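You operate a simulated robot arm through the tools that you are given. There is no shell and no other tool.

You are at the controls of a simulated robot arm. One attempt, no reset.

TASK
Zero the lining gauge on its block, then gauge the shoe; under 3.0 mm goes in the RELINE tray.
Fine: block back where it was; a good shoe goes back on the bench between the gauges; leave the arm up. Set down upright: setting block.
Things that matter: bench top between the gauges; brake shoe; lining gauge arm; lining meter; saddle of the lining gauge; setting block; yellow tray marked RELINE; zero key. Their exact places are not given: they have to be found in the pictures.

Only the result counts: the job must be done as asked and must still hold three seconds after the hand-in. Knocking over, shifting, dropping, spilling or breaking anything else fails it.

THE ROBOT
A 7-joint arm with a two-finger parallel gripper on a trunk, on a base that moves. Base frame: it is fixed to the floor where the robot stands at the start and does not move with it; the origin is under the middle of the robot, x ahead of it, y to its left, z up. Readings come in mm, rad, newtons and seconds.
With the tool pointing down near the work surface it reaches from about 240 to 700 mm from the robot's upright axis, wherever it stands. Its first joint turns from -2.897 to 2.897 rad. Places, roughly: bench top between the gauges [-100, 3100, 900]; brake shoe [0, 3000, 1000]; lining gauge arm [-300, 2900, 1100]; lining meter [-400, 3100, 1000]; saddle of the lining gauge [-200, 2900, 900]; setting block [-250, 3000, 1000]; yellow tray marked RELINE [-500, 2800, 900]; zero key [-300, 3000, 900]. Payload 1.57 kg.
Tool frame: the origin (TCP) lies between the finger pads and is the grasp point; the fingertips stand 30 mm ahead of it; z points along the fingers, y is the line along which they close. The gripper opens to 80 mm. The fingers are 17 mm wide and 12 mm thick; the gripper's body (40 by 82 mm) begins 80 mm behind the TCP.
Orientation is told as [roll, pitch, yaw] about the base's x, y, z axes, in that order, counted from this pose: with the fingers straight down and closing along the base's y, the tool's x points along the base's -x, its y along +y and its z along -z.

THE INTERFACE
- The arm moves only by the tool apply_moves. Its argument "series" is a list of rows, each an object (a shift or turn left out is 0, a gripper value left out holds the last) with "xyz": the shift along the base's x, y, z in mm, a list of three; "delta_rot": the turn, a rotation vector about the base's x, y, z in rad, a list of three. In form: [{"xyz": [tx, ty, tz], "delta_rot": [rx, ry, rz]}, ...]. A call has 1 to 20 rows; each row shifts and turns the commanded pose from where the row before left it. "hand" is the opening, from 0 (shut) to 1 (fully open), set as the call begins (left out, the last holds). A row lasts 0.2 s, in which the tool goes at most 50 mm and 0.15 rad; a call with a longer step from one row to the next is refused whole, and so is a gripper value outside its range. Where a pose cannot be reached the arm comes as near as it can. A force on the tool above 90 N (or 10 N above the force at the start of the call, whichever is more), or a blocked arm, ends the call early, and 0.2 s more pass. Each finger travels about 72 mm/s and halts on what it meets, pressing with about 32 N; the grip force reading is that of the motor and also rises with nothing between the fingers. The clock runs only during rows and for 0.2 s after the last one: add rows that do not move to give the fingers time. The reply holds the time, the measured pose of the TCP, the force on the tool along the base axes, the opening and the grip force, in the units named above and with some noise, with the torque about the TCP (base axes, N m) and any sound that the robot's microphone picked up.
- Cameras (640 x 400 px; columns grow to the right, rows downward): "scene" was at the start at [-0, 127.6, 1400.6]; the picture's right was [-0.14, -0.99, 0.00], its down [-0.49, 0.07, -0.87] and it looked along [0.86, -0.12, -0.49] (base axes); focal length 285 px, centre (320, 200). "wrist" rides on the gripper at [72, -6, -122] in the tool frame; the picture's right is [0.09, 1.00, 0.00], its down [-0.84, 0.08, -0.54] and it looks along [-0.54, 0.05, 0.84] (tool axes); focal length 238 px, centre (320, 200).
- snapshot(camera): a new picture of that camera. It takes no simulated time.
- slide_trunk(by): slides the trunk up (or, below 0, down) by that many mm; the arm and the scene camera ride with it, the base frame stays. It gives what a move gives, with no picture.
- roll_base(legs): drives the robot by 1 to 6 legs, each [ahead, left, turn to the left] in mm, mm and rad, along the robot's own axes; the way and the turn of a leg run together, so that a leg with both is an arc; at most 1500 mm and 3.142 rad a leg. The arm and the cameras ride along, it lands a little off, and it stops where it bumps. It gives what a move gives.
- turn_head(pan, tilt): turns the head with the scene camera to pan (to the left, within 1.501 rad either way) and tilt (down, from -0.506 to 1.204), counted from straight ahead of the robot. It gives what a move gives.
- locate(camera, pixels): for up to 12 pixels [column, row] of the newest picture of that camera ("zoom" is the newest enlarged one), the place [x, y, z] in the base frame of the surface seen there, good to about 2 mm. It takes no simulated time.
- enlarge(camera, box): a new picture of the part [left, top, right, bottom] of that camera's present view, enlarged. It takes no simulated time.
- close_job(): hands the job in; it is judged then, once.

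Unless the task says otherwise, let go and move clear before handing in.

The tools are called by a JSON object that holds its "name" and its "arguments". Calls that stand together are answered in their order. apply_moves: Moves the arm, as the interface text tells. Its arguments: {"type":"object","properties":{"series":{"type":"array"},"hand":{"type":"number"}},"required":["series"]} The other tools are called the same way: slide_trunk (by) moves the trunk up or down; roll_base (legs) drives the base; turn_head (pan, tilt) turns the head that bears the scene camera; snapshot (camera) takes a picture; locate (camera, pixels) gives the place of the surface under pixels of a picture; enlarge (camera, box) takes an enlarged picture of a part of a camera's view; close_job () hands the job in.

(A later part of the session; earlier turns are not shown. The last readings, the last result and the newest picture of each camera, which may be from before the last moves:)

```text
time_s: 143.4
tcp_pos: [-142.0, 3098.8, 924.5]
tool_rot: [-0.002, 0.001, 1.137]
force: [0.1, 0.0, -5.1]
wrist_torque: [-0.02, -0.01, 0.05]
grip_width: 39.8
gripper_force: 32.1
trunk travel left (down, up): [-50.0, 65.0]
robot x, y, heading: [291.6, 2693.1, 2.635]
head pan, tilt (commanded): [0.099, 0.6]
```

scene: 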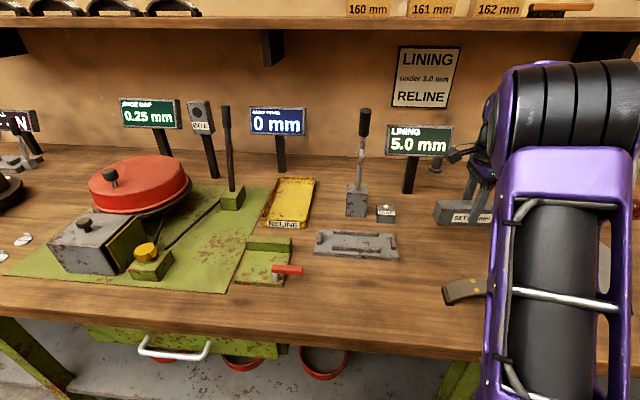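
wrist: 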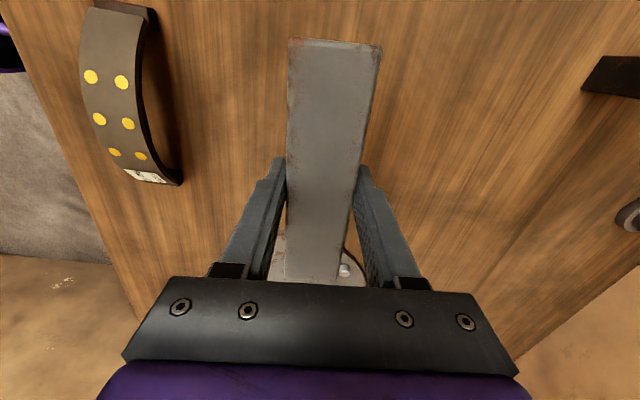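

Still carrying; continue in half-millimetre steps.

{"name": "apply_moves", "arguments": {"series": [{"xyz": [0, 0, -0.6]}, {"xyz": [0, 0, -0.6]}, {"xyz": [0, 0, 0]}]}}

{"name": "apply_moves", "arguments": {"series": [{"xyz": [0, 0, -0.5]}, {"xyz": [0, 0, -0.5]}, {"xyz": [0, 0, 0]}]}}

```text
time_s: 144.2
tcp_pos: [-142.3, 3098.8, 923.9]
tool_rot: [-0.001, 0.0, 1.137]
force: [-0.2, -0.6, -4.9]
wrist_torque: [0.0, -0.02, 0.0]
grip_width: 39.9
gripper_force: 31.7
trunk travel left (down, up): [-50.0, 65.0]
robot x, y, heading: [287.6, 2694.9, 2.64]
head pan, tilt (commanded): [0.099, 0.6]
```

```text
time_s: 145.0
tcp_pos: [-142.6, 3098.8, 924.8]
tool_rot: [-0.001, -0.002, 1.137]
force: [1.1, -1.6, 1.3]
wrist_torque: [-0.17, 0.09, 0.04]
grip_width: 40.0
gripper_force: 32.0
trunk travel left (down, up): [-50.0, 65.0]
robot x, y, heading: [289.5, 2692.4, 2.632]
head pan, tilt (commanded): [0.099, 0.6]
```

The load has transferred (+1.3 N), so the block stands on the bench. I open and rise clear, then check its pose against home (-142,3099), 65.1°.

{"name": "apply_moves", "arguments": {"hand": 0.75, "series": [{"xyz": [0, 0, 0]}, {"xyz": [0, 0, 0]}, {"xyz": [0, 0, 0]}, {"xyz": [0, 0, 5]}, {"xyz": [0, 0, 15]}, {"xyz": [0, 0, 25]}, {"xyz": [0, 0, 30]}, {"xyz": [0, 0, 0]}]}}

{"name": "snapshot", "arguments": {"camera": "wrist"}}

{"name": "locate", "arguments": {"camera": "wrist", "pixels": [[303, 42], [354, 46], [297, 210], [331, 213]]}}

```text
time_s: 146.8
tcp_pos: [-142.7, 3099.6, 998.9]
tool_rot: [-0.001, -0.002, 1.135]
force: [1.0, 0.4, -1.2]
wrist_torque: [0.01, -0.02, 0.02]
grip_width: 60.4
gripper_force: 0.1
trunk travel left (down, up): [-50.0, 65.0]
robot x, y, heading: [285.5, 2691.3, 2.642]
head pan, tilt (commanded): [0.099, 0.6]
```

```text
taken
```

wrist: 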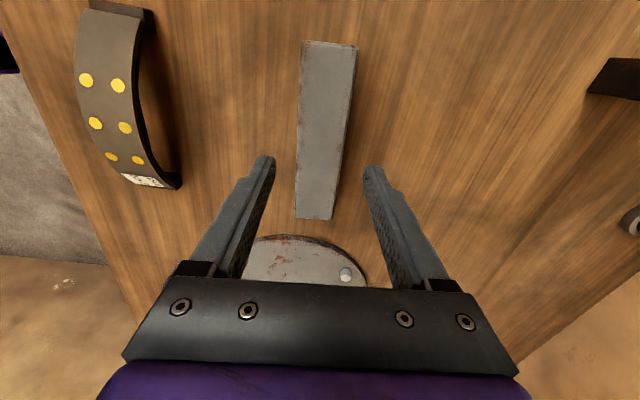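

```text
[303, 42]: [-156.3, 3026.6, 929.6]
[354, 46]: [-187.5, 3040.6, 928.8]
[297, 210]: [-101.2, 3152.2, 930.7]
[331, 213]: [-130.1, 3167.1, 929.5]
```

The block is back within ~1 mm of its original place, upright. Now the shoe: I move above it (about (10,3020)) and look from directly overhead.

{"name": "apply_moves", "arguments": {"hand": 1, "series": [{"xyz": [10, -5, 30]}, {"xyz": [25, -14, 30]}, {"xyz": [30, -16, 20]}, {"xyz": [30, -16, 0]}, {"xyz": [30, -16, 0]}, {"xyz": [25, -12, 0]}, {"xyz": [0, 0, 0], "delta_rot": [0, 0, -0.066]}, {"xyz": [0, 0, 0]}, {"xyz": [0, 0, 0]}]}}

{"name": "snapshot", "arguments": {"camera": "wrist"}}

{"name": "snapshot", "arguments": {"camera": "scene"}}

```text
time_s: 148.8
tcp_pos: [6.8, 3019.7, 1077.3]
tool_rot: [-0.002, 0.0, 1.071]
force: [-0.3, -0.4, -0.6]
wrist_torque: [-0.03, -0.02, 0.0]
grip_width: 80.0
gripper_force: 0.1
trunk travel left (down, up): [-50.0, 65.0]
robot x, y, heading: [286.3, 2693.4, 2.636]
head pan, tilt (commanded): [0.099, 0.6]
```

```text
taken
```

wrist: 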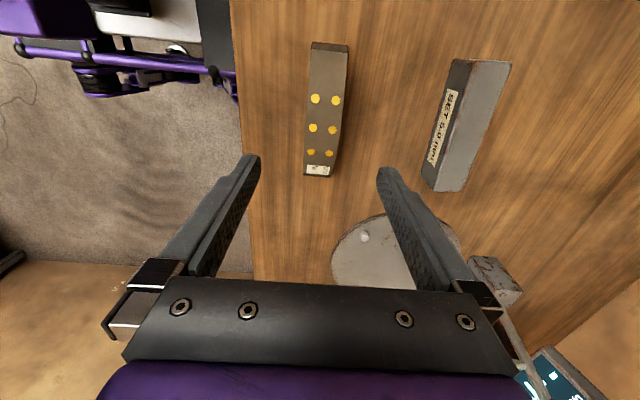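

```text
taken
```

scene: 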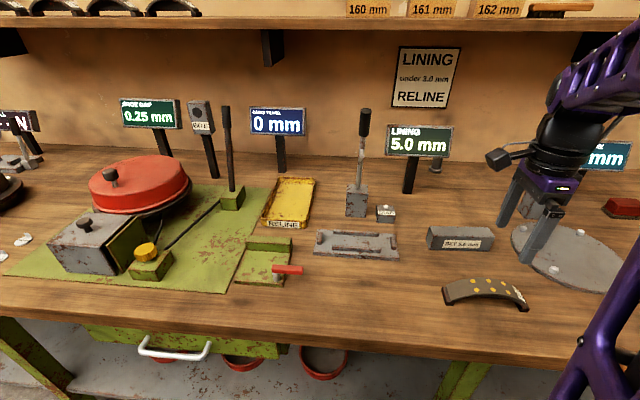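

I enlarge the shoe in both cameras and locate its edges.

{"name": "enlarge", "arguments": {"camera": "wrist", "box": [270, 30, 390, 190]}}

{"name": "locate", "arguments": {"camera": "wrist", "pixels": [[313, 48], [347, 50], [308, 80], [345, 84], [306, 115], [341, 120], [304, 150], [335, 153], [304, 174], [330, 176], [325, 113]]}}

{"name": "enlarge", "arguments": {"camera": "scene", "box": [430, 260, 540, 325]}}

```text
2.50 times, centred on (330, 110) of wrist
```

zoom: 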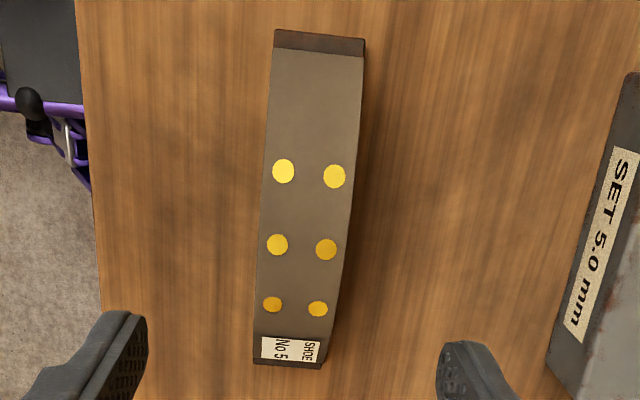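

```text
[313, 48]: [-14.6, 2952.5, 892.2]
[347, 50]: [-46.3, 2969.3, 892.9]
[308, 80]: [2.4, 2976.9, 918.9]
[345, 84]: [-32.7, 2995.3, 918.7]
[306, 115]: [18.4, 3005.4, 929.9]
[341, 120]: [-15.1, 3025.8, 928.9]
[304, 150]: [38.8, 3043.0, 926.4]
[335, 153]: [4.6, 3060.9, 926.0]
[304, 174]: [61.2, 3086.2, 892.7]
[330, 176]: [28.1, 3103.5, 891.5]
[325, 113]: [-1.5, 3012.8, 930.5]
```

```text
5.82 times, centred on (485, 292) of scene
```

zoom: 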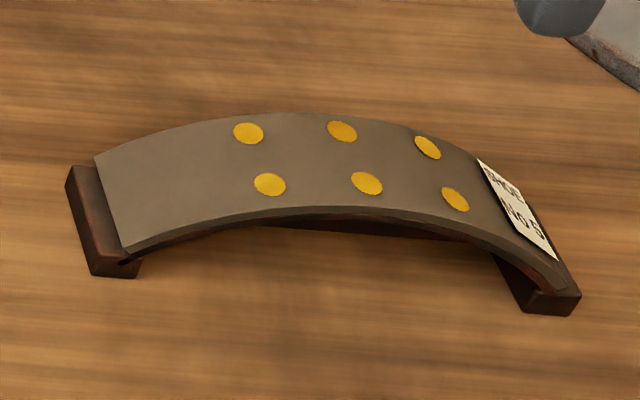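

The shoe is ~40 mm wide, ~154 mm long, centre (7.1,3027.9), axis 60.7°, apex top z≈931. I centre over it and descend to z≈990, then check again.

{"name": "apply_moves", "arguments": {"hand": 1, "series": [{"xyz": [0.3, 8.2, -20], "delta_rot": [0, 0, -0.012]}, {"xyz": [0, 0, -30]}, {"xyz": [0, 0, -27]}, {"xyz": [0, 0, -10]}, {"xyz": [0, 0, 0]}, {"xyz": [0, 0, 0]}]}}

{"name": "snapshot", "arguments": {"camera": "wrist"}}

{"name": "locate", "arguments": {"camera": "wrist", "pixels": [[300, 60], [350, 65], [296, 110], [340, 115], [292, 160], [330, 165], [296, 130], [337, 135]]}}

```text
time_s: 150.2
tcp_pos: [6.2, 3028.0, 990.6]
tool_rot: [-0.002, 0.0, 1.059]
force: [-0.8, 0.3, -0.1]
wrist_torque: [0.02, -0.02, 0.03]
grip_width: 80.3
gripper_force: 0.0
trunk travel left (down, up): [-50.0, 65.0]
robot x, y, heading: [287.1, 2695.7, 2.639]
head pan, tilt (commanded): [0.099, 0.6]
```

```text
taken
```

wrist: 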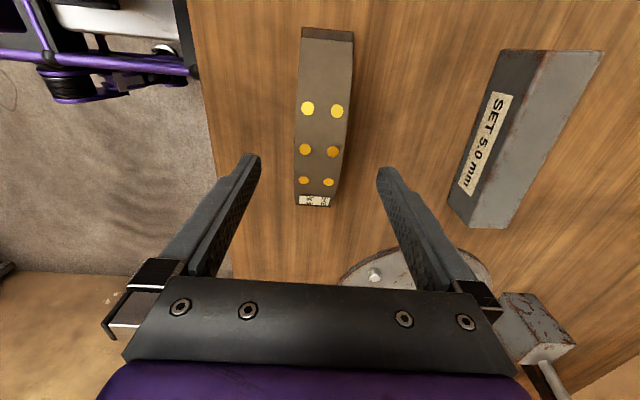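

```text
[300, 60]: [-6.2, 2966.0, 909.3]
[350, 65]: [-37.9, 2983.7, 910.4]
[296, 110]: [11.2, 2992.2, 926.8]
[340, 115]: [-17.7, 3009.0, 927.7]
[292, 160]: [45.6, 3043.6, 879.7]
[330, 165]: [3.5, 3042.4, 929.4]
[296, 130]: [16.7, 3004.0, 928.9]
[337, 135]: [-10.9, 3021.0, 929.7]
```

Centred within 1–2 mm. I descend to z≈926 and close on the shoe's edges at its apex.

{"name": "apply_moves", "arguments": {"hand": 1, "series": [{"xyz": [1.2, -0.7, -20]}, {"xyz": [0, 0, -20]}, {"xyz": [0, 0, -15]}, {"xyz": [0, 0, -9]}, {"xyz": [0, 0, 0]}]}}

{"name": "apply_moves", "arguments": {"hand": 0, "series": [{"xyz": [0, 0, 0]}, {"xyz": [0, 0, 0]}, {"xyz": [0, 0, 0]}, {"xyz": [0, 0, 0]}, {"xyz": [0, 0, 0]}, {"xyz": [0, 0, 0]}]}}

{"name": "snapshot", "arguments": {"camera": "scene"}}

{"name": "enlarge", "arguments": {"camera": "scene", "box": [430, 230, 550, 325]}}

```text
time_s: 151.4
tcp_pos: [8.2, 3027.7, 926.8]
tool_rot: [0.0, -0.002, 1.057]
force: [0.1, -0.5, 0.2]
wrist_torque: [-0.02, 0.01, 0.0]
grip_width: 80.0
gripper_force: 0.1
trunk travel left (down, up): [-50.0, 65.0]
robot x, y, heading: [287.5, 2697.7, 2.639]
head pan, tilt (commanded): [0.099, 0.6]
```

```text
time_s: 152.8
tcp_pos: [8.1, 3026.9, 927.0]
tool_rot: [-0.001, 0.0, 1.06]
force: [0.0, -1.0, 1.1]
wrist_torque: [0.13, -0.01, 0.0]
grip_width: 39.9
gripper_force: 32.0
trunk travel left (down, up): [-50.0, 65.0]
robot x, y, heading: [288.8, 2693.3, 2.638]
head pan, tilt (commanded): [0.099, 0.6]
```

```text
taken
```

scene: 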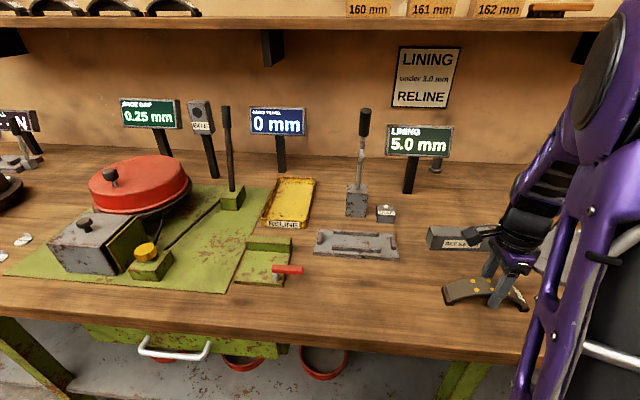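

```text
4.21 times, centred on (490, 278) of scene
```

zoom: 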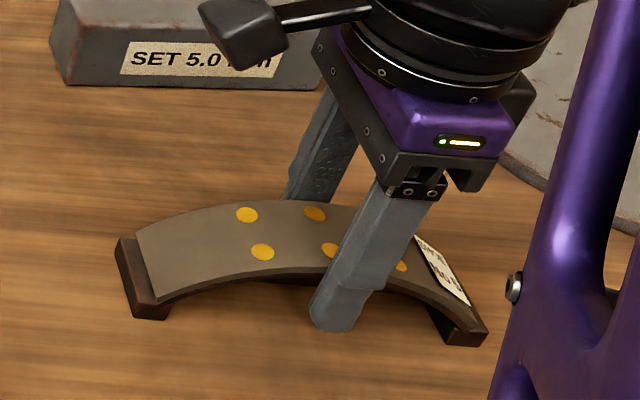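

The fingers hold the shoe at its apex (39.9 mm, 32 N). I lift slowly and watch the load.

{"name": "apply_moves", "arguments": {"series": [{"xyz": [0, 0, 2]}, {"xyz": [0, 0, 2]}, {"xyz": [0, 0, 3]}, {"xyz": [0, 0, 4]}, {"xyz": [0, 0, 0]}]}}

{"name": "snapshot", "arguments": {"camera": "wrist"}}

{"name": "enlarge", "arguments": {"camera": "scene", "box": [430, 230, 550, 325]}}

```text
time_s: 154.0
tcp_pos: [9.2, 3028.2, 938.3]
tool_rot: [-0.001, 0.0, 1.058]
force: [0.1, -1.1, -4.7]
wrist_torque: [0.01, 0.0, -0.06]
grip_width: 39.8
gripper_force: 31.9
trunk travel left (down, up): [-50.0, 65.0]
robot x, y, heading: [289.8, 2692.3, 2.639]
head pan, tilt (commanded): [0.099, 0.6]
```

```text
taken
```

wrist: 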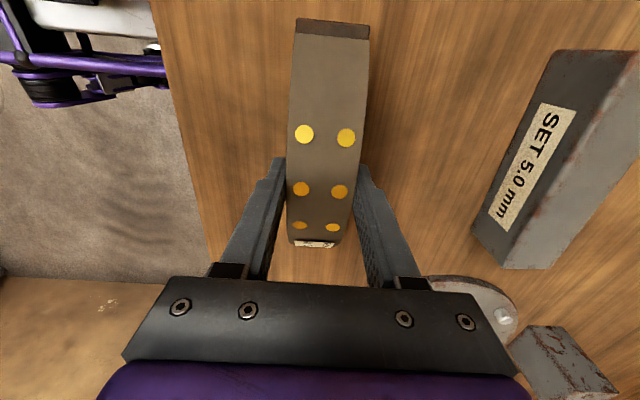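

```text
4.21 times, centred on (490, 278) of scene
```

zoom: 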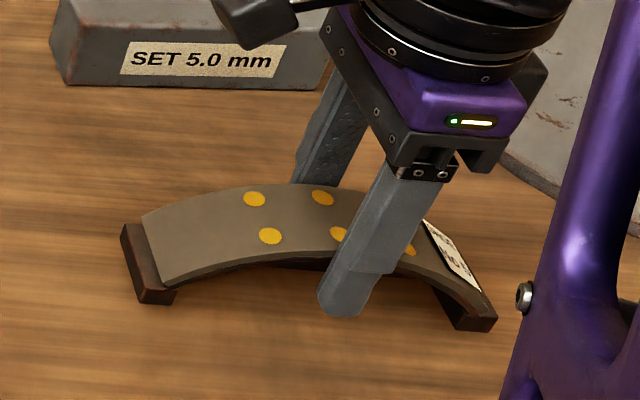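

The shoe is lifted cleanly (−4.7 N, no torque). I raise it to z≈1010 and carry it over the saddle pocket centre (-243.6,2860.9).

{"name": "apply_moves", "arguments": {"series": [{"xyz": [0, 0, 12]}, {"xyz": [0, 0, 20]}, {"xyz": [0, 0, 22]}, {"xyz": [0, 0, 18]}, {"xyz": [-16, -10.6, 0]}, {"xyz": [-30, -19.8, 0]}, {"xyz": [-35, -23.2, 0], "delta_rot": [0, 0, 0.007]}, {"xyz": [-36, -23.8, 0], "delta_rot": [0, 0, 0.007]}, {"xyz": [-36, -23.8, 0]}, {"xyz": [-36, -23.8, 0]}, {"xyz": [-32, -21.2, 0]}, {"xyz": [-21, -13.9, 0]}, {"xyz": [-10.5, -7, 0]}, {"xyz": [0, 0, 0]}, {"xyz": [0, 0, 0]}]}}

{"name": "snapshot", "arguments": {"camera": "scene"}}

{"name": "snapshot", "arguments": {"camera": "wrist"}}

```text
time_s: 157.2
tcp_pos: [-245.1, 2861.0, 1008.7]
tool_rot: [0.0, 0.0, 1.071]
force: [-0.4, 0.6, -4.7]
wrist_torque: [-0.01, 0.0, -0.01]
grip_width: 39.8
gripper_force: 32.2
trunk travel left (down, up): [-50.0, 65.0]
robot x, y, heading: [286.6, 2694.3, 2.637]
head pan, tilt (commanded): [0.099, 0.6]
```

```text
taken
```

scene: 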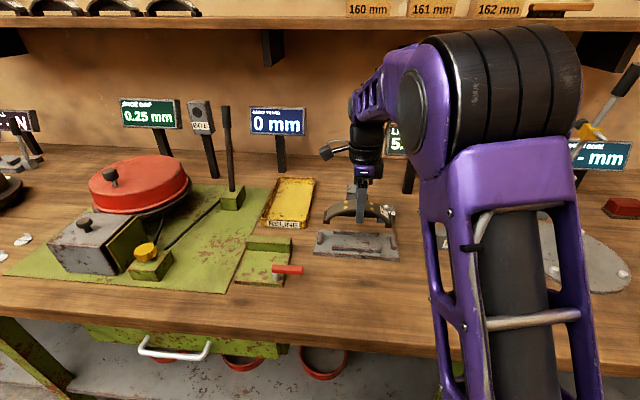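

```text
taken
```

wrist: 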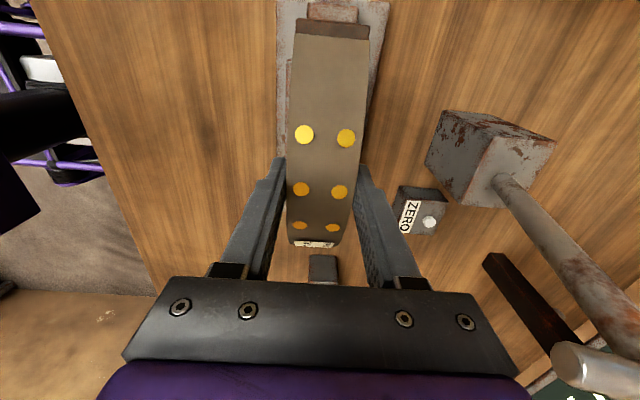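

The shoe hovers above the saddle. I lower it 55 mm and check alignment.

{"name": "apply_moves", "arguments": {"series": [{"xyz": [1, 0, -15]}, {"xyz": [0, 0, -18]}, {"xyz": [0, 0, -14]}, {"xyz": [0, 0, -8]}, {"xyz": [0, 0, 0]}, {"xyz": [0, 0, 0]}]}}

{"name": "enlarge", "arguments": {"camera": "scene", "box": [305, 175, 415, 265]}}

```text
time_s: 158.6
tcp_pos: [-243.3, 2861.1, 955.1]
tool_rot: [-0.002, -0.003, 1.071]
force: [0.1, 0.2, -4.5]
wrist_torque: [0.0, -0.03, 0.01]
grip_width: 40.4
gripper_force: 31.6
trunk travel left (down, up): [-50.0, 65.0]
robot x, y, heading: [287.8, 2693.5, 2.643]
head pan, tilt (commanded): [0.099, 0.6]
```

```text
4.44 times, centred on (360, 220) of scene
```

zoom: 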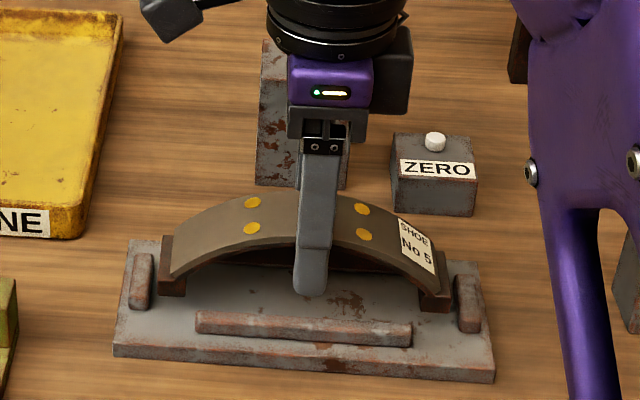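

I verify the feet's positions relative to the rails and stops.

{"name": "locate", "arguments": {"camera": "zoom", "pixels": [[176, 290], [184, 285], [430, 302], [445, 305], [164, 265], [451, 300], [148, 270], [461, 290], [165, 238], [310, 325], [200, 255], [420, 270]]}}

```text
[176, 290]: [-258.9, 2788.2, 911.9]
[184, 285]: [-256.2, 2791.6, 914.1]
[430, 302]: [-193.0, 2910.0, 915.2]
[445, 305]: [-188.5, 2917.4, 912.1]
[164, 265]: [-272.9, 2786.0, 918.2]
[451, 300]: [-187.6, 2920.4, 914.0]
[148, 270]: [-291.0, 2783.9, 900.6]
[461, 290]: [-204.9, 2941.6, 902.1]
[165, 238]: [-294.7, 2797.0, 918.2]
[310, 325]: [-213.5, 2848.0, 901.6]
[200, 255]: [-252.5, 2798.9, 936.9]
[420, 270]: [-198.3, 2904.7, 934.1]
```

The shoe has 8–10 mm of room at each end and 5–8 mm at the rails. I lower the last ~16 mm, slowly at the end.

{"name": "apply_moves", "arguments": {"series": [{"xyz": [0, 0, -5]}, {"xyz": [0, 0, -4]}, {"xyz": [0, 0, -3]}, {"xyz": [0, 0, 0]}]}}

{"name": "apply_moves", "arguments": {"series": [{"xyz": [0, 0, -1]}, {"xyz": [0, 0, -1]}, {"xyz": [0, 0, 0]}]}}

{"name": "apply_moves", "arguments": {"series": [{"xyz": [0, 0, -0.7]}, {"xyz": [0, 0, -0.7]}, {"xyz": [0, 0, 0]}]}}

```text
time_s: 159.6
tcp_pos: [-243.0, 2861.9, 942.3]
tool_rot: [-0.001, -0.002, 1.072]
force: [0.0, 0.4, -4.2]
wrist_torque: [0.0, 0.02, 0.01]
grip_width: 39.9
gripper_force: 32.8
trunk travel left (down, up): [-50.0, 65.0]
robot x, y, heading: [285.4, 2695.3, 2.639]
head pan, tilt (commanded): [0.099, 0.6]
```

```text
time_s: 160.4
tcp_pos: [-243.4, 2861.3, 940.9]
tool_rot: [-0.002, -0.001, 1.073]
force: [-0.3, -0.1, -3.0]
wrist_torque: [0.01, 0.01, -0.03]
grip_width: 39.9
gripper_force: 32.3
trunk travel left (down, up): [-50.0, 65.0]
robot x, y, heading: [286.9, 2700.0, 2.644]
head pan, tilt (commanded): [0.099, 0.6]
```

```text
time_s: 161.2
tcp_pos: [-243.4, 2861.3, 939.8]
tool_rot: [-0.003, -0.001, 1.073]
force: [0.6, 0.0, -3.4]
wrist_torque: [0.01, 0.02, -0.02]
grip_width: 40.0
gripper_force: 31.9
trunk travel left (down, up): [-50.0, 65.0]
robot x, y, heading: [286.7, 2690.4, 2.635]
head pan, tilt (commanded): [0.099, 0.6]
```

Still carrying; a few more fine steps.

{"name": "apply_moves", "arguments": {"series": [{"xyz": [0, 0, -0.6]}, {"xyz": [0, 0, -0.6]}, {"xyz": [0, 0, 0]}]}}

{"name": "apply_moves", "arguments": {"series": [{"xyz": [0, 0, -0.5]}, {"xyz": [0, 0, -0.5]}, {"xyz": [0, 0, 0]}]}}

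```text
time_s: 162.0
tcp_pos: [-242.9, 2861.7, 939.1]
tool_rot: [-0.001, -0.003, 1.072]
force: [-0.4, 1.0, 2.5]
wrist_torque: [-0.04, -0.08, 0.08]
grip_width: 39.8
gripper_force: 31.8
trunk travel left (down, up): [-50.0, 65.0]
robot x, y, heading: [287.7, 2693.6, 2.635]
head pan, tilt (commanded): [0.099, 0.6]
```

```text
time_s: 162.8
tcp_pos: [-244.0, 2860.2, 938.4]
tool_rot: [0.003, 0.001, 1.072]
force: [-2.2, 4.7, 13.6]
wrist_torque: [0.28, -0.32, 0.14]
grip_width: 39.9
gripper_force: 31.7
trunk travel left (down, up): [-50.0, 65.0]
robot x, y, heading: [287.0, 2696.0, 2.637]
head pan, tilt (commanded): [0.099, 0.6]
```

The shoe is seated (13.6 N upward). I ease up, open, and rise clear, then retreat from the lever.

{"name": "apply_moves", "arguments": {"hand": 0.7, "series": [{"xyz": [0, 0, 0.7]}, {"xyz": [0, 0, 0]}, {"xyz": [0, 0, 0]}, {"xyz": [0, 0, 0]}, {"xyz": [0, 0, 5]}, {"xyz": [0, 0, 15]}, {"xyz": [0, 0, 25]}, {"xyz": [0, 0, 30]}, {"xyz": [0, 0, 0]}]}}

{"name": "enlarge", "arguments": {"camera": "scene", "box": [300, 110, 460, 270]}}

{"name": "snapshot", "arguments": {"camera": "wrist"}}

```text
time_s: 164.8
tcp_pos: [-241.4, 2859.6, 1014.9]
tool_rot: [-0.001, -0.002, 1.071]
force: [-0.7, 0.4, 0.0]
wrist_torque: [-0.02, -0.01, 0.04]
grip_width: 55.9
gripper_force: 0.0
trunk travel left (down, up): [-50.0, 65.0]
robot x, y, heading: [285.1, 2693.1, 2.641]
head pan, tilt (commanded): [0.099, 0.6]
```

```text
2.50 times, centred on (380, 190) of scene
```

zoom: 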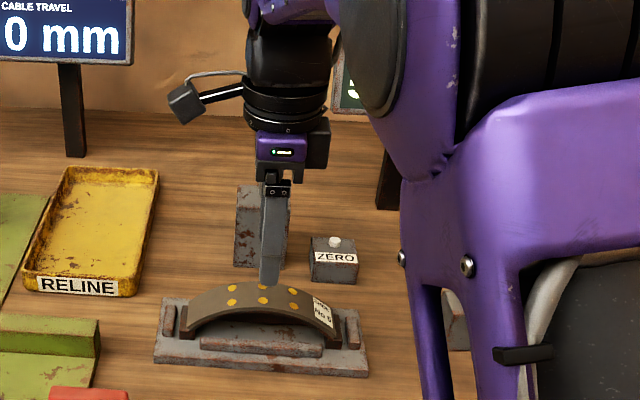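

```text
taken
```

wrist: 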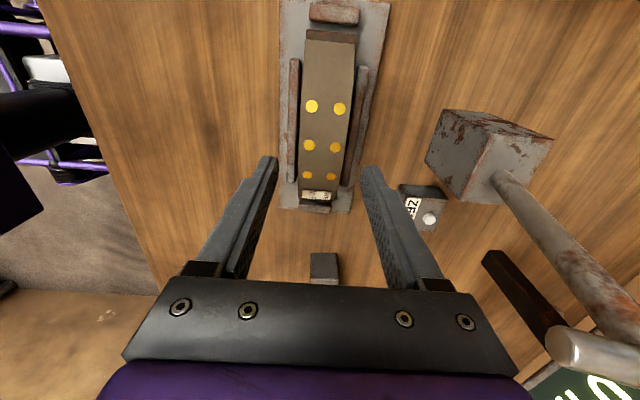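

The shoe sits well in the saddle. Now I repeat the arm sequence: retreat, rise to z≈1177 and turn the gripper back to yaw 2.64 with a 0.3 rad forward tilt.

{"name": "apply_moves", "arguments": {"hand": 1, "series": [{"xyz": [10.5, -5.8, 20]}, {"xyz": [10.5, -5.8, 35]}, {"xyz": [10.5, -5.8, 35]}, {"xyz": [10.5, -5.8, 35]}, {"xyz": [10.5, -5.6, 37]}, {"delta_rot": [0, 0, 0.1427]}, {"delta_rot": [0, 0, 0.1427]}, {"delta_rot": [0, 0, 0.1427]}, {"delta_rot": [0, 0, 0.1427]}, {"delta_rot": [0, 0, 0.1427]}, {"delta_rot": [0, 0, 0.1427]}, {"delta_rot": [0, 0, 0.1427]}, {"delta_rot": [0, 0, 0.1427]}, {"delta_rot": [0, 0, 0.1427]}, {"delta_rot": [0, 0, 0.1427]}, {"delta_rot": [0, 0, 0.1427]}, {"xyz": [0, 0, 0]}, {"xyz": [0, 0, 0]}]}}

{"name": "apply_moves", "arguments": {"hand": 1, "series": [{"delta_rot": [0.048, 0.0877, 0]}, {"delta_rot": [0.048, 0.0877, 0]}, {"delta_rot": [0.048, 0.0877, 0]}, {"xyz": [0, 0, 0]}, {"xyz": [0, 0, 0]}]}}

{"name": "snapshot", "arguments": {"camera": "scene"}}

{"name": "enlarge", "arguments": {"camera": "scene", "box": [320, 80, 420, 260]}}

```text
time_s: 168.6
tcp_pos: [-190.6, 2833.2, 1174.2]
tool_rot: [-0.002, 0.001, 2.645]
force: [0.4, 0.5, 0.9]
wrist_torque: [-0.01, 0.0, -0.01]
grip_width: 80.0
gripper_force: 0.0
trunk travel left (down, up): [-50.0, 65.0]
robot x, y, heading: [287.6, 2697.7, 2.642]
head pan, tilt (commanded): [0.099, 0.6]
```

```text
time_s: 169.8
tcp_pos: [-191.1, 2832.2, 1175.5]
tool_rot: [-0.002, -0.303, 2.642]
force: [-0.6, 0.0, -0.4]
wrist_torque: [0.06, 0.01, -0.02]
grip_width: 79.9
gripper_force: 0.0
trunk travel left (down, up): [-50.0, 65.0]
robot x, y, heading: [289.7, 2693.7, 2.642]
head pan, tilt (commanded): [0.099, 0.6]
```

```text
taken
```

scene: 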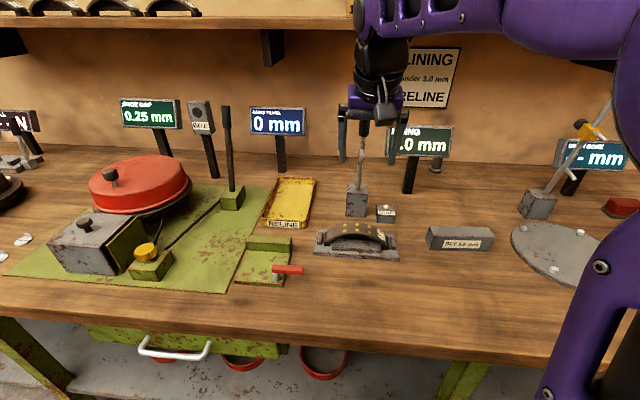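

```text
2.22 times, centred on (370, 170) of scene
```

zoom: 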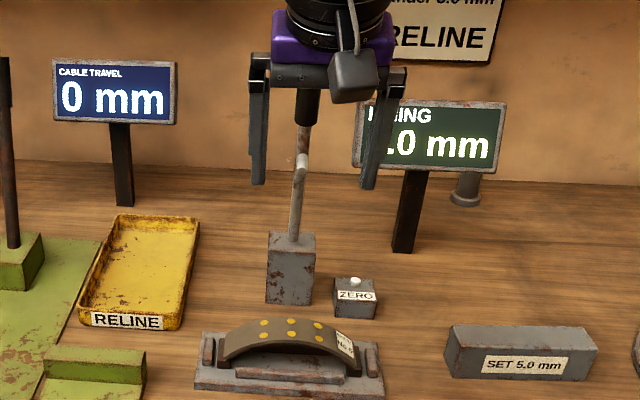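

I check the lever's rod position for its present angle before moving in.

{"name": "locate", "arguments": {"camera": "zoom", "pixels": [[307, 105], [307, 115], [304, 135], [302, 150], [297, 190], [295, 215], [293, 232]]}}

{"name": "apply_moves", "arguments": {"hand": 1, "series": [{"xyz": [-20, 10.7, 0]}, {"xyz": [-30, 16.1, 0]}, {"xyz": [-30, 16.1, 0]}, {"xyz": [-25, 13.5, 0.5]}, {"xyz": [-17, 9.1, 1]}, {"xyz": [0, 0, 0]}, {"xyz": [0, 0, 0]}]}}

{"name": "snapshot", "arguments": {"camera": "wrist"}}

```text
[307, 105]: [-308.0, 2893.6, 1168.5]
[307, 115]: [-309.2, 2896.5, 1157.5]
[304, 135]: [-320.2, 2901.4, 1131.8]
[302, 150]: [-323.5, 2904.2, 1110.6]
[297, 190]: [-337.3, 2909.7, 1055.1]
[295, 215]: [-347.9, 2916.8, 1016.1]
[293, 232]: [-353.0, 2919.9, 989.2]
```

```text
time_s: 171.4
tcp_pos: [-312.4, 2897.2, 1174.6]
tool_rot: [0.0, -0.301, 2.644]
force: [0.7, 0.1, 0.7]
wrist_torque: [-0.01, 0.01, -0.01]
grip_width: 79.8
gripper_force: 0.1
trunk travel left (down, up): [-50.0, 65.0]
robot x, y, heading: [289.0, 2701.1, 2.64]
head pan, tilt (commanded): [0.099, 0.6]
```

```text
taken
```

wrist: 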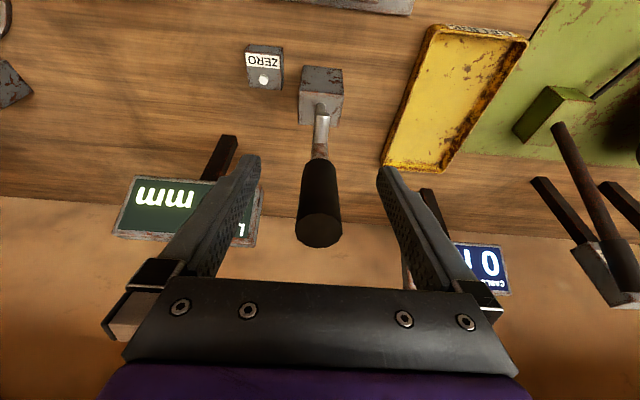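

The handle is centred between the fingers. I shift 3 mm further back, close, and start the downward arc.

{"name": "apply_moves", "arguments": {"hand": 1, "series": [{"xyz": [-2.6, 1.4, 0]}, {"xyz": [0, 0, 0]}]}}

{"name": "apply_moves", "arguments": {"hand": 0, "series": [{"xyz": [0, 0, 0]}, {"xyz": [0, 0, 0]}, {"xyz": [0, 0, 0]}, {"xyz": [0, 0, 0]}, {"xyz": [7.2, -3.95, -2.65]}, {"xyz": [7.2, -3.95, -2.65]}, {"xyz": [7.4, -4.05, -3.5]}, {"xyz": [7.4, -4.05, -3.5]}, {"xyz": [7.15, -3.9, -4.2]}, {"xyz": [7.15, -3.9, -4.2]}, {"xyz": [0, 0, 0]}]}}

{"name": "snapshot", "arguments": {"camera": "wrist"}}

```text
time_s: 172.0
tcp_pos: [-315.7, 2898.0, 1176.0]
tool_rot: [-0.004, -0.3, 2.642]
force: [0.4, -0.1, -0.5]
wrist_torque: [0.01, -0.02, 0.0]
grip_width: 79.9
gripper_force: 0.1
trunk travel left (down, up): [-50.0, 65.0]
robot x, y, heading: [291.1, 2693.0, 2.64]
head pan, tilt (commanded): [0.099, 0.6]
```

```text
time_s: 174.4
tcp_pos: [-271.1, 2875.6, 1157.2]
tool_rot: [-0.003, -0.301, 2.643]
force: [-6.5, -3.3, -0.2]
wrist_torque: [0.53, 0.96, 0.06]
grip_width: 23.6
gripper_force: 35.9
trunk travel left (down, up): [-50.0, 65.0]
robot x, y, heading: [289.1, 2695.8, 2.642]
head pan, tilt (commanded): [0.099, 0.6]
```

```text
taken
```

wrist: 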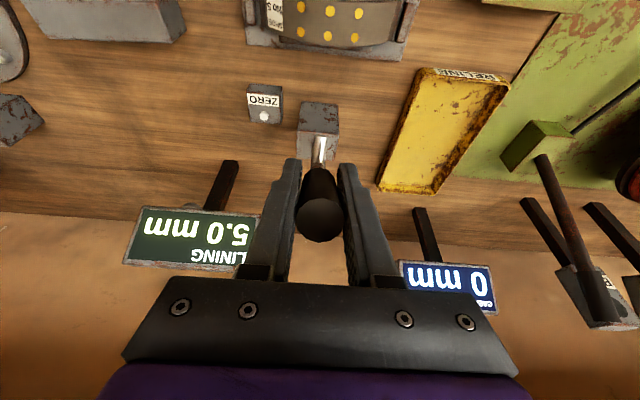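

The lever follows well (~30°). I continue the arc down to ~60°.

{"name": "apply_moves", "arguments": {"series": [{"xyz": [6.8, -3.7, -4.95]}, {"xyz": [6.8, -3.7, -4.95]}, {"xyz": [6.35, -3.5, -5.55]}, {"xyz": [6.35, -3.5, -5.55]}, {"xyz": [5.9, -3.25, -6.2]}, {"xyz": [5.9, -3.25, -6.2]}, {"xyz": [5.45, -3, -6.75]}, {"xyz": [5.45, -3, -6.75]}, {"xyz": [4.85, -2.65, -7.25]}, {"xyz": [4.85, -2.65, -7.25]}, {"xyz": [4.35, -2.4, -7.75]}, {"xyz": [4.35, -2.4, -7.75]}, {"xyz": [0, 0, 0]}]}}

{"name": "apply_moves", "arguments": {"series": [{"xyz": [3.7, -2, -8.15]}, {"xyz": [3.7, -2, -8.15]}, {"xyz": [3.05, -1.7, -8.45]}, {"xyz": [3.05, -1.7, -8.45]}, {"xyz": [2.4, -1.3, -8.7]}, {"xyz": [2.4, -1.3, -8.7]}, {"xyz": [1.75, -0.95, -8.95]}, {"xyz": [1.75, -0.95, -8.95]}, {"xyz": [0, 0, 0]}]}}

{"name": "snapshot", "arguments": {"camera": "wrist"}}

```text
time_s: 177.2
tcp_pos: [-204.0, 2836.7, 1079.4]
tool_rot: [-0.002, -0.302, 2.644]
force: [0.1, -6.2, 5.7]
wrist_torque: [0.63, 0.84, -0.1]
grip_width: 24.0
gripper_force: 35.4
trunk travel left (down, up): [-50.0, 65.0]
robot x, y, heading: [287.0, 2692.6, 2.635]
head pan, tilt (commanded): [0.099, 0.6]
```

```text
time_s: 179.2
tcp_pos: [-182.7, 2824.7, 1011.4]
tool_rot: [-0.002, -0.303, 2.643]
force: [7.3, -4.4, 4.7]
wrist_torque: [0.52, 1.0, -0.06]
grip_width: 23.9
gripper_force: 35.4
trunk travel left (down, up): [-50.0, 65.0]
robot x, y, heading: [287.4, 2694.9, 2.639]
head pan, tilt (commanded): [0.099, 0.6]
```

```text
taken
```

wrist: 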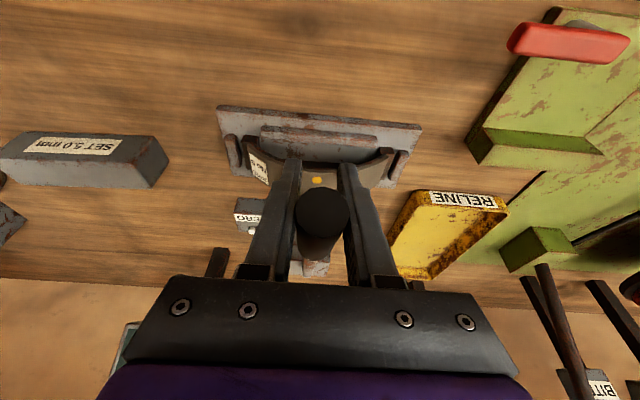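

Lever near 80°. I continue down slowly, watching for contact on the shoe.

{"name": "apply_moves", "arguments": {"series": [{"xyz": [1.05, -0.6, -9.1]}, {"xyz": [1.05, -0.6, -9.1]}, {"xyz": [0.4, -0.2, -6]}, {"xyz": [0, 0, 0]}]}}

{"name": "apply_moves", "arguments": {"series": [{"xyz": [0.2, -0.1, -4]}, {"xyz": [0.1, 0, -4]}, {"xyz": [0, 0, 0]}]}}

{"name": "apply_moves", "arguments": {"series": [{"xyz": [0, 0, -2]}, {"xyz": [0, 0, -2]}, {"xyz": [0, 0, 0]}]}}

```text
time_s: 180.2
tcp_pos: [-178.9, 2823.5, 987.2]
tool_rot: [-0.002, -0.303, 2.643]
force: [7.5, -8.4, 4.4]
wrist_torque: [0.73, 0.98, -0.1]
grip_width: 23.4
gripper_force: 35.6
trunk travel left (down, up): [-50.0, 65.0]
robot x, y, heading: [289.8, 2693.1, 2.64]
head pan, tilt (commanded): [0.099, 0.6]
```

```text
time_s: 181.0
tcp_pos: [-178.8, 2823.6, 979.0]
tool_rot: [-0.002, -0.301, 2.644]
force: [7.2, -6.2, 3.9]
wrist_torque: [0.66, 1.03, -0.07]
grip_width: 23.8
gripper_force: 36.1
trunk travel left (down, up): [-50.0, 65.0]
robot x, y, heading: [287.7, 2696.5, 2.64]
head pan, tilt (commanded): [0.099, 0.6]
```

```text
time_s: 181.8
tcp_pos: [-178.5, 2823.6, 974.5]
tool_rot: [-0.002, -0.3, 2.642]
force: [9.4, -9.6, 4.3]
wrist_torque: [0.71, 0.99, -0.15]
grip_width: 23.7
gripper_force: 35.6
trunk travel left (down, up): [-50.0, 65.0]
robot x, y, heading: [289.5, 2698.7, 2.641]
head pan, tilt (commanded): [0.099, 0.6]
```

No distinct contact yet; I check the handle's height with the wrist camera.

{"name": "snapshot", "arguments": {"camera": "wrist"}}

{"name": "locate", "arguments": {"camera": "wrist", "pixels": [[321, 200], [321, 210], [321, 225], [320, 240], [318, 255]]}}

```text
taken
```

wrist: 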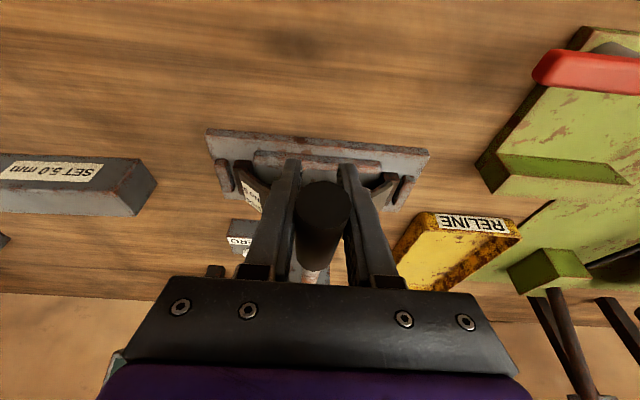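

```text
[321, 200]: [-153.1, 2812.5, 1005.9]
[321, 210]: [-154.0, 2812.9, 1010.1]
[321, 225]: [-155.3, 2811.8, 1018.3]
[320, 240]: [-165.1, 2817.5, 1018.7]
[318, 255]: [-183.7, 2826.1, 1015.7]
```

The handle rides ~30 mm above the TCP (as it did the first time, when contact came at TCP z≈943), so I continue down until the force rises.

{"name": "apply_moves", "arguments": {"series": [{"xyz": [0, 0, -4]}, {"xyz": [0, 0, -4]}, {"xyz": [0, 0, -4]}, {"xyz": [0, 0, -3]}, {"xyz": [0, 0, 0]}]}}

{"name": "apply_moves", "arguments": {"series": [{"xyz": [0, 0, -2]}, {"xyz": [0, 0, -2]}, {"xyz": [0, 0, -2]}, {"xyz": [0, 0, 0]}]}}

{"name": "apply_moves", "arguments": {"series": [{"xyz": [0, 0, -1.5]}, {"xyz": [0, 0, -1.5]}, {"xyz": [0, 0, 0]}]}}

```text
time_s: 183.0
tcp_pos: [-179.2, 2824.5, 959.0]
tool_rot: [-0.002, -0.302, 2.642]
force: [8.7, -9.0, 2.8]
wrist_torque: [0.69, 1.07, -0.14]
grip_width: 23.2
gripper_force: 35.5
trunk travel left (down, up): [-50.0, 65.0]
robot x, y, heading: [290.0, 2693.8, 2.64]
head pan, tilt (commanded): [0.099, 0.6]
```

```text
time_s: 184.0
tcp_pos: [-178.8, 2824.2, 953.7]
tool_rot: [-0.001, -0.301, 2.64]
force: [1.9, -7.3, 3.2]
wrist_torque: [0.72, 0.9, -0.15]
grip_width: 23.6
gripper_force: 35.8
trunk travel left (down, up): [-50.0, 65.0]
robot x, y, heading: [285.0, 2694.3, 2.638]
head pan, tilt (commanded): [0.099, 0.6]
```

```text
time_s: 184.8
tcp_pos: [-180.4, 2824.0, 950.7]
tool_rot: [-0.003, -0.301, 2.643]
force: [-0.6, -7.0, 4.1]
wrist_torque: [0.7, 0.86, -0.18]
grip_width: 23.6
gripper_force: 36.2
trunk travel left (down, up): [-50.0, 65.0]
robot x, y, heading: [287.3, 2697.7, 2.642]
head pan, tilt (commanded): [0.099, 0.6]
```

Still only friction; a few more 1.5 mm steps toward the expected contact.

{"name": "apply_moves", "arguments": {"series": [{"xyz": [0, 0, -1.5]}, {"xyz": [0, 0, -1.5]}, {"xyz": [0, 0, 0]}]}}

{"name": "apply_moves", "arguments": {"series": [{"xyz": [-0.3, 0.1, -1.5]}, {"xyz": [-0.3, 0.1, -1.5]}, {"xyz": [0, 0, 0]}]}}

{"name": "apply_moves", "arguments": {"series": [{"xyz": [-0.3, 0.1, -1.5]}, {"xyz": [-0.3, 0.1, -1.5]}, {"xyz": [0, 0, 0]}]}}

```text
time_s: 185.6
tcp_pos: [-179.6, 2823.5, 946.8]
tool_rot: [-0.001, -0.303, 2.641]
force: [-1.9, -6.2, 4.3]
wrist_torque: [0.7, 0.83, -0.19]
grip_width: 23.4
gripper_force: 35.7
trunk travel left (down, up): [-50.0, 65.0]
robot x, y, heading: [286.7, 2694.9, 2.646]
head pan, tilt (commanded): [0.099, 0.6]
```

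```text
time_s: 186.4
tcp_pos: [-179.7, 2825.1, 943.3]
tool_rot: [-0.002, -0.302, 2.643]
force: [3.2, -8.3, 14.1]
wrist_torque: [-0.06, -0.51, -0.1]
grip_width: 23.8
gripper_force: 36.2
trunk travel left (down, up): [-50.0, 65.0]
robot x, y, heading: [287.1, 2691.5, 2.636]
head pan, tilt (commanded): [0.099, 0.6]
```

```text
time_s: 187.2
tcp_pos: [-179.9, 2825.0, 943.2]
tool_rot: [-0.001, -0.305, 2.642]
force: [3.1, -6.3, 25.2]
wrist_torque: [0.06, -0.12, -0.14]
grip_width: 23.7
gripper_force: 35.6
trunk travel left (down, up): [-50.0, 65.0]
robot x, y, heading: [285.0, 2692.2, 2.635]
head pan, tilt (commanded): [0.099, 0.6]
```

Contact at TCP z≈943 (25 N), same as with the block. I ease up, release, rise, and move away to the right to view the meter.

{"name": "apply_moves", "arguments": {"series": [{"xyz": [0, 0, 1]}, {"xyz": [0, 0, 0]}]}}

{"name": "apply_moves", "arguments": {"hand": 1, "series": [{"xyz": [0, 0, 0]}, {"xyz": [0, 0, 0]}, {"xyz": [0, 0, 0]}, {"xyz": [0, 0, 0]}, {"xyz": [0, 0, 15]}, {"xyz": [0, 0, 35]}, {"xyz": [0, 0, 40]}, {"xyz": [0, 0, 40]}, {"xyz": [10, 18, 10]}, {"xyz": [20, 36, 0]}, {"xyz": [20, 36, 0]}, {"xyz": [20, 36, 0]}, {"xyz": [20, 36, 0]}, {"xyz": [0, 0, 0]}]}}

{"name": "snapshot", "arguments": {"camera": "scene"}}

{"name": "enlarge", "arguments": {"camera": "scene", "box": [300, 110, 480, 270]}}

```text
time_s: 187.8
tcp_pos: [-180.2, 2824.9, 942.4]
tool_rot: [-0.001, -0.303, 2.642]
force: [-0.4, -5.9, 18.9]
wrist_torque: [0.43, 0.43, -0.14]
grip_width: 23.7
gripper_force: 35.7
trunk travel left (down, up): [-50.0, 65.0]
robot x, y, heading: [288.8, 2693.6, 2.641]
head pan, tilt (commanded): [0.099, 0.6]
```

```text
time_s: 190.8
tcp_pos: [-91.6, 2986.7, 1083.2]
tool_rot: [-0.003, -0.302, 2.641]
force: [-0.5, 0.0, -0.2]
wrist_torque: [0.01, 0.01, -0.01]
grip_width: 80.0
gripper_force: 0.0
trunk travel left (down, up): [-50.0, 65.0]
robot x, y, heading: [287.1, 2694.2, 2.634]
head pan, tilt (commanded): [0.099, 0.6]
```

```text
taken
```

scene: 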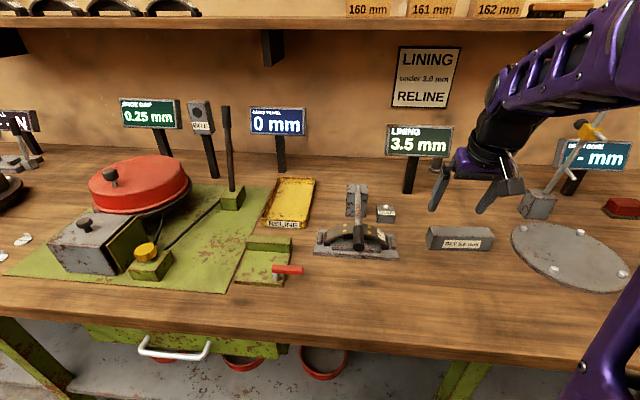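

```text
2.50 times, centred on (390, 190) of scene
```

zoom: 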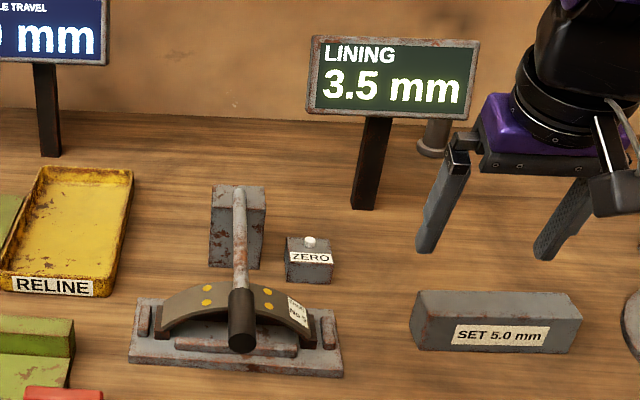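

The meter reads 3.5 mm, which is at least 3.0, so the shoe is good and goes back to the bench. I locate the handle again to raise the arm, and take one more look at the reading.

{"name": "locate", "arguments": {"camera": "zoom", "pixels": [[240, 295], [241, 310], [241, 325], [241, 334], [230, 315], [253, 315], [240, 275], [239, 240], [239, 210]]}}

{"name": "enlarge", "arguments": {"camera": "scene", "box": [310, 180, 410, 265]}}

```text
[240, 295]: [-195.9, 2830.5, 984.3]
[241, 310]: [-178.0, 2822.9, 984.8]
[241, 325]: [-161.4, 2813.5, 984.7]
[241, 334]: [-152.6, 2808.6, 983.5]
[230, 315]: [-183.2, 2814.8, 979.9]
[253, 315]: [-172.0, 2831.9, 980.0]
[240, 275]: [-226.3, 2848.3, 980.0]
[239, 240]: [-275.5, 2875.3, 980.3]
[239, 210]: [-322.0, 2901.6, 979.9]
```

```text
4.71 times, centred on (360, 222) of scene
```

zoom: 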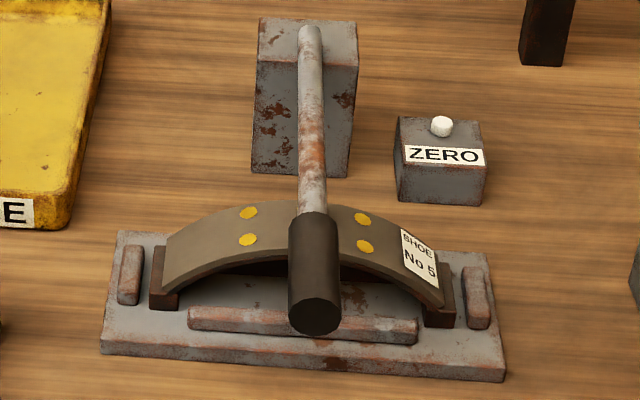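

The tip rests at the shoe's crown and the lever is level as before. I return above the handle with open fingers and descend onto it.

{"name": "apply_moves", "arguments": {"hand": 1, "series": [{"xyz": [-10, -18, 0]}, {"xyz": [-20, -37, 0]}, {"xyz": [-20, -37, 0]}, {"xyz": [-20, -37, 0]}, {"xyz": [-17.8, -33, 0]}, {"xyz": [0, 0, -20]}, {"xyz": [0, 0, -20]}, {"xyz": [0, 0, 0]}, {"xyz": [0, 0, 0]}]}}

{"name": "snapshot", "arguments": {"camera": "wrist"}}

```text
time_s: 192.8
tcp_pos: [-177.2, 2826.3, 1041.4]
tool_rot: [-0.001, -0.301, 2.642]
force: [0.4, -0.3, -0.2]
wrist_torque: [-0.01, 0.01, 0.01]
grip_width: 80.0
gripper_force: 0.0
trunk travel left (down, up): [-50.0, 65.0]
robot x, y, heading: [286.0, 2695.1, 2.638]
head pan, tilt (commanded): [0.099, 0.6]
```

```text
taken
```

wrist: 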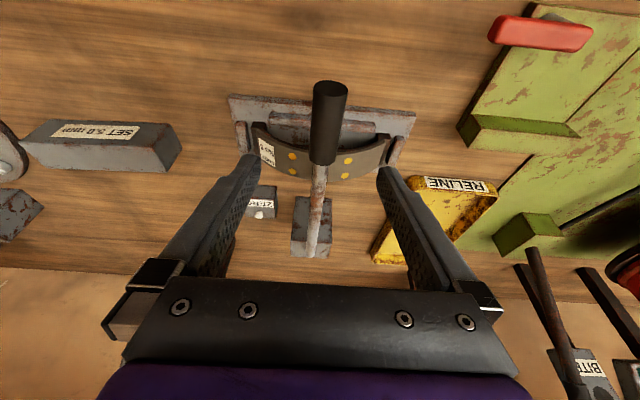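

The handle appears slightly right of centre, so I shift 2–3 mm and descend to its axis height.

{"name": "apply_moves", "arguments": {"hand": 1, "series": [{"xyz": [-1.8, -2.2, -15]}, {"xyz": [0, 0, -20]}, {"xyz": [0, 0, -20]}, {"xyz": [0, 0, -10]}, {"xyz": [0, 0, -4]}, {"xyz": [0, 0, 0]}]}}

{"name": "apply_moves", "arguments": {"hand": 0, "series": [{"xyz": [0, 0, 0]}, {"xyz": [0, 0, 0]}, {"xyz": [0, 0, 0]}, {"xyz": [0, 0, 0]}, {"xyz": [0, 0, 0]}]}}

```text
time_s: 194.2
tcp_pos: [-180.7, 2824.1, 974.5]
tool_rot: [-0.001, -0.301, 2.643]
force: [0.0, 0.3, 0.2]
wrist_torque: [0.0, 0.03, -0.01]
grip_width: 80.0
gripper_force: 0.1
trunk travel left (down, up): [-50.0, 65.0]
robot x, y, heading: [289.5, 2698.1, 2.639]
head pan, tilt (commanded): [0.099, 0.6]
```

```text
time_s: 195.4
tcp_pos: [-179.2, 2824.4, 974.4]
tool_rot: [-0.002, -0.301, 2.64]
force: [4.7, 7.9, -1.3]
wrist_torque: [0.06, -0.08, -0.08]
grip_width: 23.7
gripper_force: 35.8
trunk travel left (down, up): [-50.0, 65.0]
robot x, y, heading: [287.0, 2692.1, 2.635]
head pan, tilt (commanded): [0.099, 0.6]
```

The handle is gripped. I raise the lever along its arc.

{"name": "apply_moves", "arguments": {"series": [{"xyz": [-0.3, 0.2, 9.1]}, {"xyz": [-0.4, 0.2, 9.2]}, {"xyz": [-1.0, 0.6, 9.1]}, {"xyz": [-1.1, 0.6, 9.1]}, {"xyz": [-1.7, 0.9, 8.9]}, {"xyz": [-1.8, 1.0, 9.0]}, {"xyz": [-2.4, 1.3, 8.7]}, {"xyz": [-2.4, 1.3, 8.7]}, {"xyz": [-3.0, 1.7, 8.5]}, {"xyz": [-3.1, 1.7, 8.4]}, {"xyz": [-3.7, 2.0, 8.2]}, {"xyz": [-3.7, 2.0, 8.1]}, {"xyz": [-4.3, 2.4, 7.8]}, {"xyz": [-4.4, 2.4, 7.7]}, {"xyz": [-4.8, 2.6, 7.3]}, {"xyz": [-4.9, 2.7, 7.2]}, {"xyz": [0, 0, 0]}]}}

{"name": "apply_moves", "arguments": {"series": [{"xyz": [-5.4, 3.0, 6.8]}, {"xyz": [-5.5, 3.0, 6.7]}, {"xyz": [-5.9, 3.2, 6.2]}, {"xyz": [-5.9, 3.3, 6.2]}, {"xyz": [-6.3, 3.5, 5.6]}, {"xyz": [-6.4, 3.5, 5.5]}, {"xyz": [-6.8, 3.7, 5.0]}, {"xyz": [-6.8, 3.7, 4.9]}, {"xyz": [-7.1, 3.9, 4.2]}, {"xyz": [-7.2, 3.9, 4.2]}, {"xyz": [-7.4, 4.0, 3.5]}, {"xyz": [-7.4, 4.1, 3.5]}, {"xyz": [-7.2, 3.9, 2.7]}, {"xyz": [-7.2, 4.0, 2.6]}, {"xyz": [0, 0, 0]}]}}

{"name": "snapshot", "arguments": {"camera": "wrist"}}

```text
time_s: 199.0
tcp_pos: [-221.6, 2848.8, 1109.0]
tool_rot: [-0.004, -0.3, 2.644]
force: [14.2, 10.3, -3.4]
wrist_torque: [-0.35, -1.12, -0.1]
grip_width: 23.4
gripper_force: 36.1
trunk travel left (down, up): [-50.0, 65.0]
robot x, y, heading: [288.4, 2695.8, 2.64]
head pan, tilt (commanded): [0.099, 0.6]
```

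```text
time_s: 202.2
tcp_pos: [-315.0, 2899.1, 1175.7]
tool_rot: [0.001, -0.302, 2.643]
force: [8.7, 4.6, 1.7]
wrist_torque: [-0.52, -0.77, 0.07]
grip_width: 23.5
gripper_force: 36.1
trunk travel left (down, up): [-50.0, 65.0]
robot x, y, heading: [286.6, 2695.4, 2.631]
head pan, tilt (commanded): [0.099, 0.6]
```

```text
taken
```

wrist: 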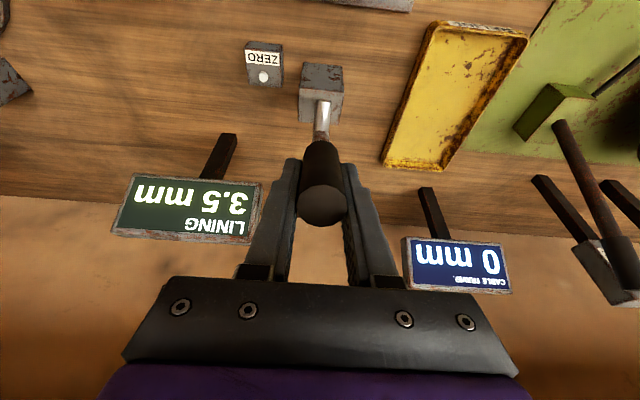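

The lever is near 18°. As before I re-grip centred on the handle (8 mm toward me) and push it back to its stop.

{"name": "apply_moves", "arguments": {"hand": 0.6, "series": [{"xyz": [0, 0, 0]}, {"xyz": [0, 0, 0]}, {"xyz": [3.5, -1.9, 0]}, {"xyz": [3.5, -1.9, 0]}, {"xyz": [0, 0, 0]}]}}

{"name": "apply_moves", "arguments": {"hand": 0, "series": [{"xyz": [0, 0, 0]}, {"xyz": [0, 0, 0]}, {"xyz": [0, 0, 0]}, {"xyz": [-2.6, 1.4, 0.8]}, {"xyz": [-2.6, 1.4, 0.8]}, {"xyz": [-2.6, 1.4, 0.7]}, {"xyz": [0, 0, 0]}]}}

```text
time_s: 203.4
tcp_pos: [-309.1, 2893.3, 1176.5]
tool_rot: [-0.002, -0.301, 2.643]
force: [0.7, -0.2, 0.0]
wrist_torque: [0.01, 0.0, 0.02]
grip_width: 48.1
gripper_force: 0.1
trunk travel left (down, up): [-50.0, 65.0]
robot x, y, heading: [285.4, 2692.8, 2.64]
head pan, tilt (commanded): [0.099, 0.6]
```

```text
time_s: 205.0
tcp_pos: [-316.8, 2899.0, 1178.9]
tool_rot: [-0.002, -0.298, 2.64]
force: [10.5, 5.5, -1.4]
wrist_torque: [-0.99, -0.75, 0.15]
grip_width: 23.7
gripper_force: 36.3
trunk travel left (down, up): [-50.0, 65.0]
robot x, y, heading: [286.9, 2695.1, 2.636]
head pan, tilt (commanded): [0.099, 0.6]
```

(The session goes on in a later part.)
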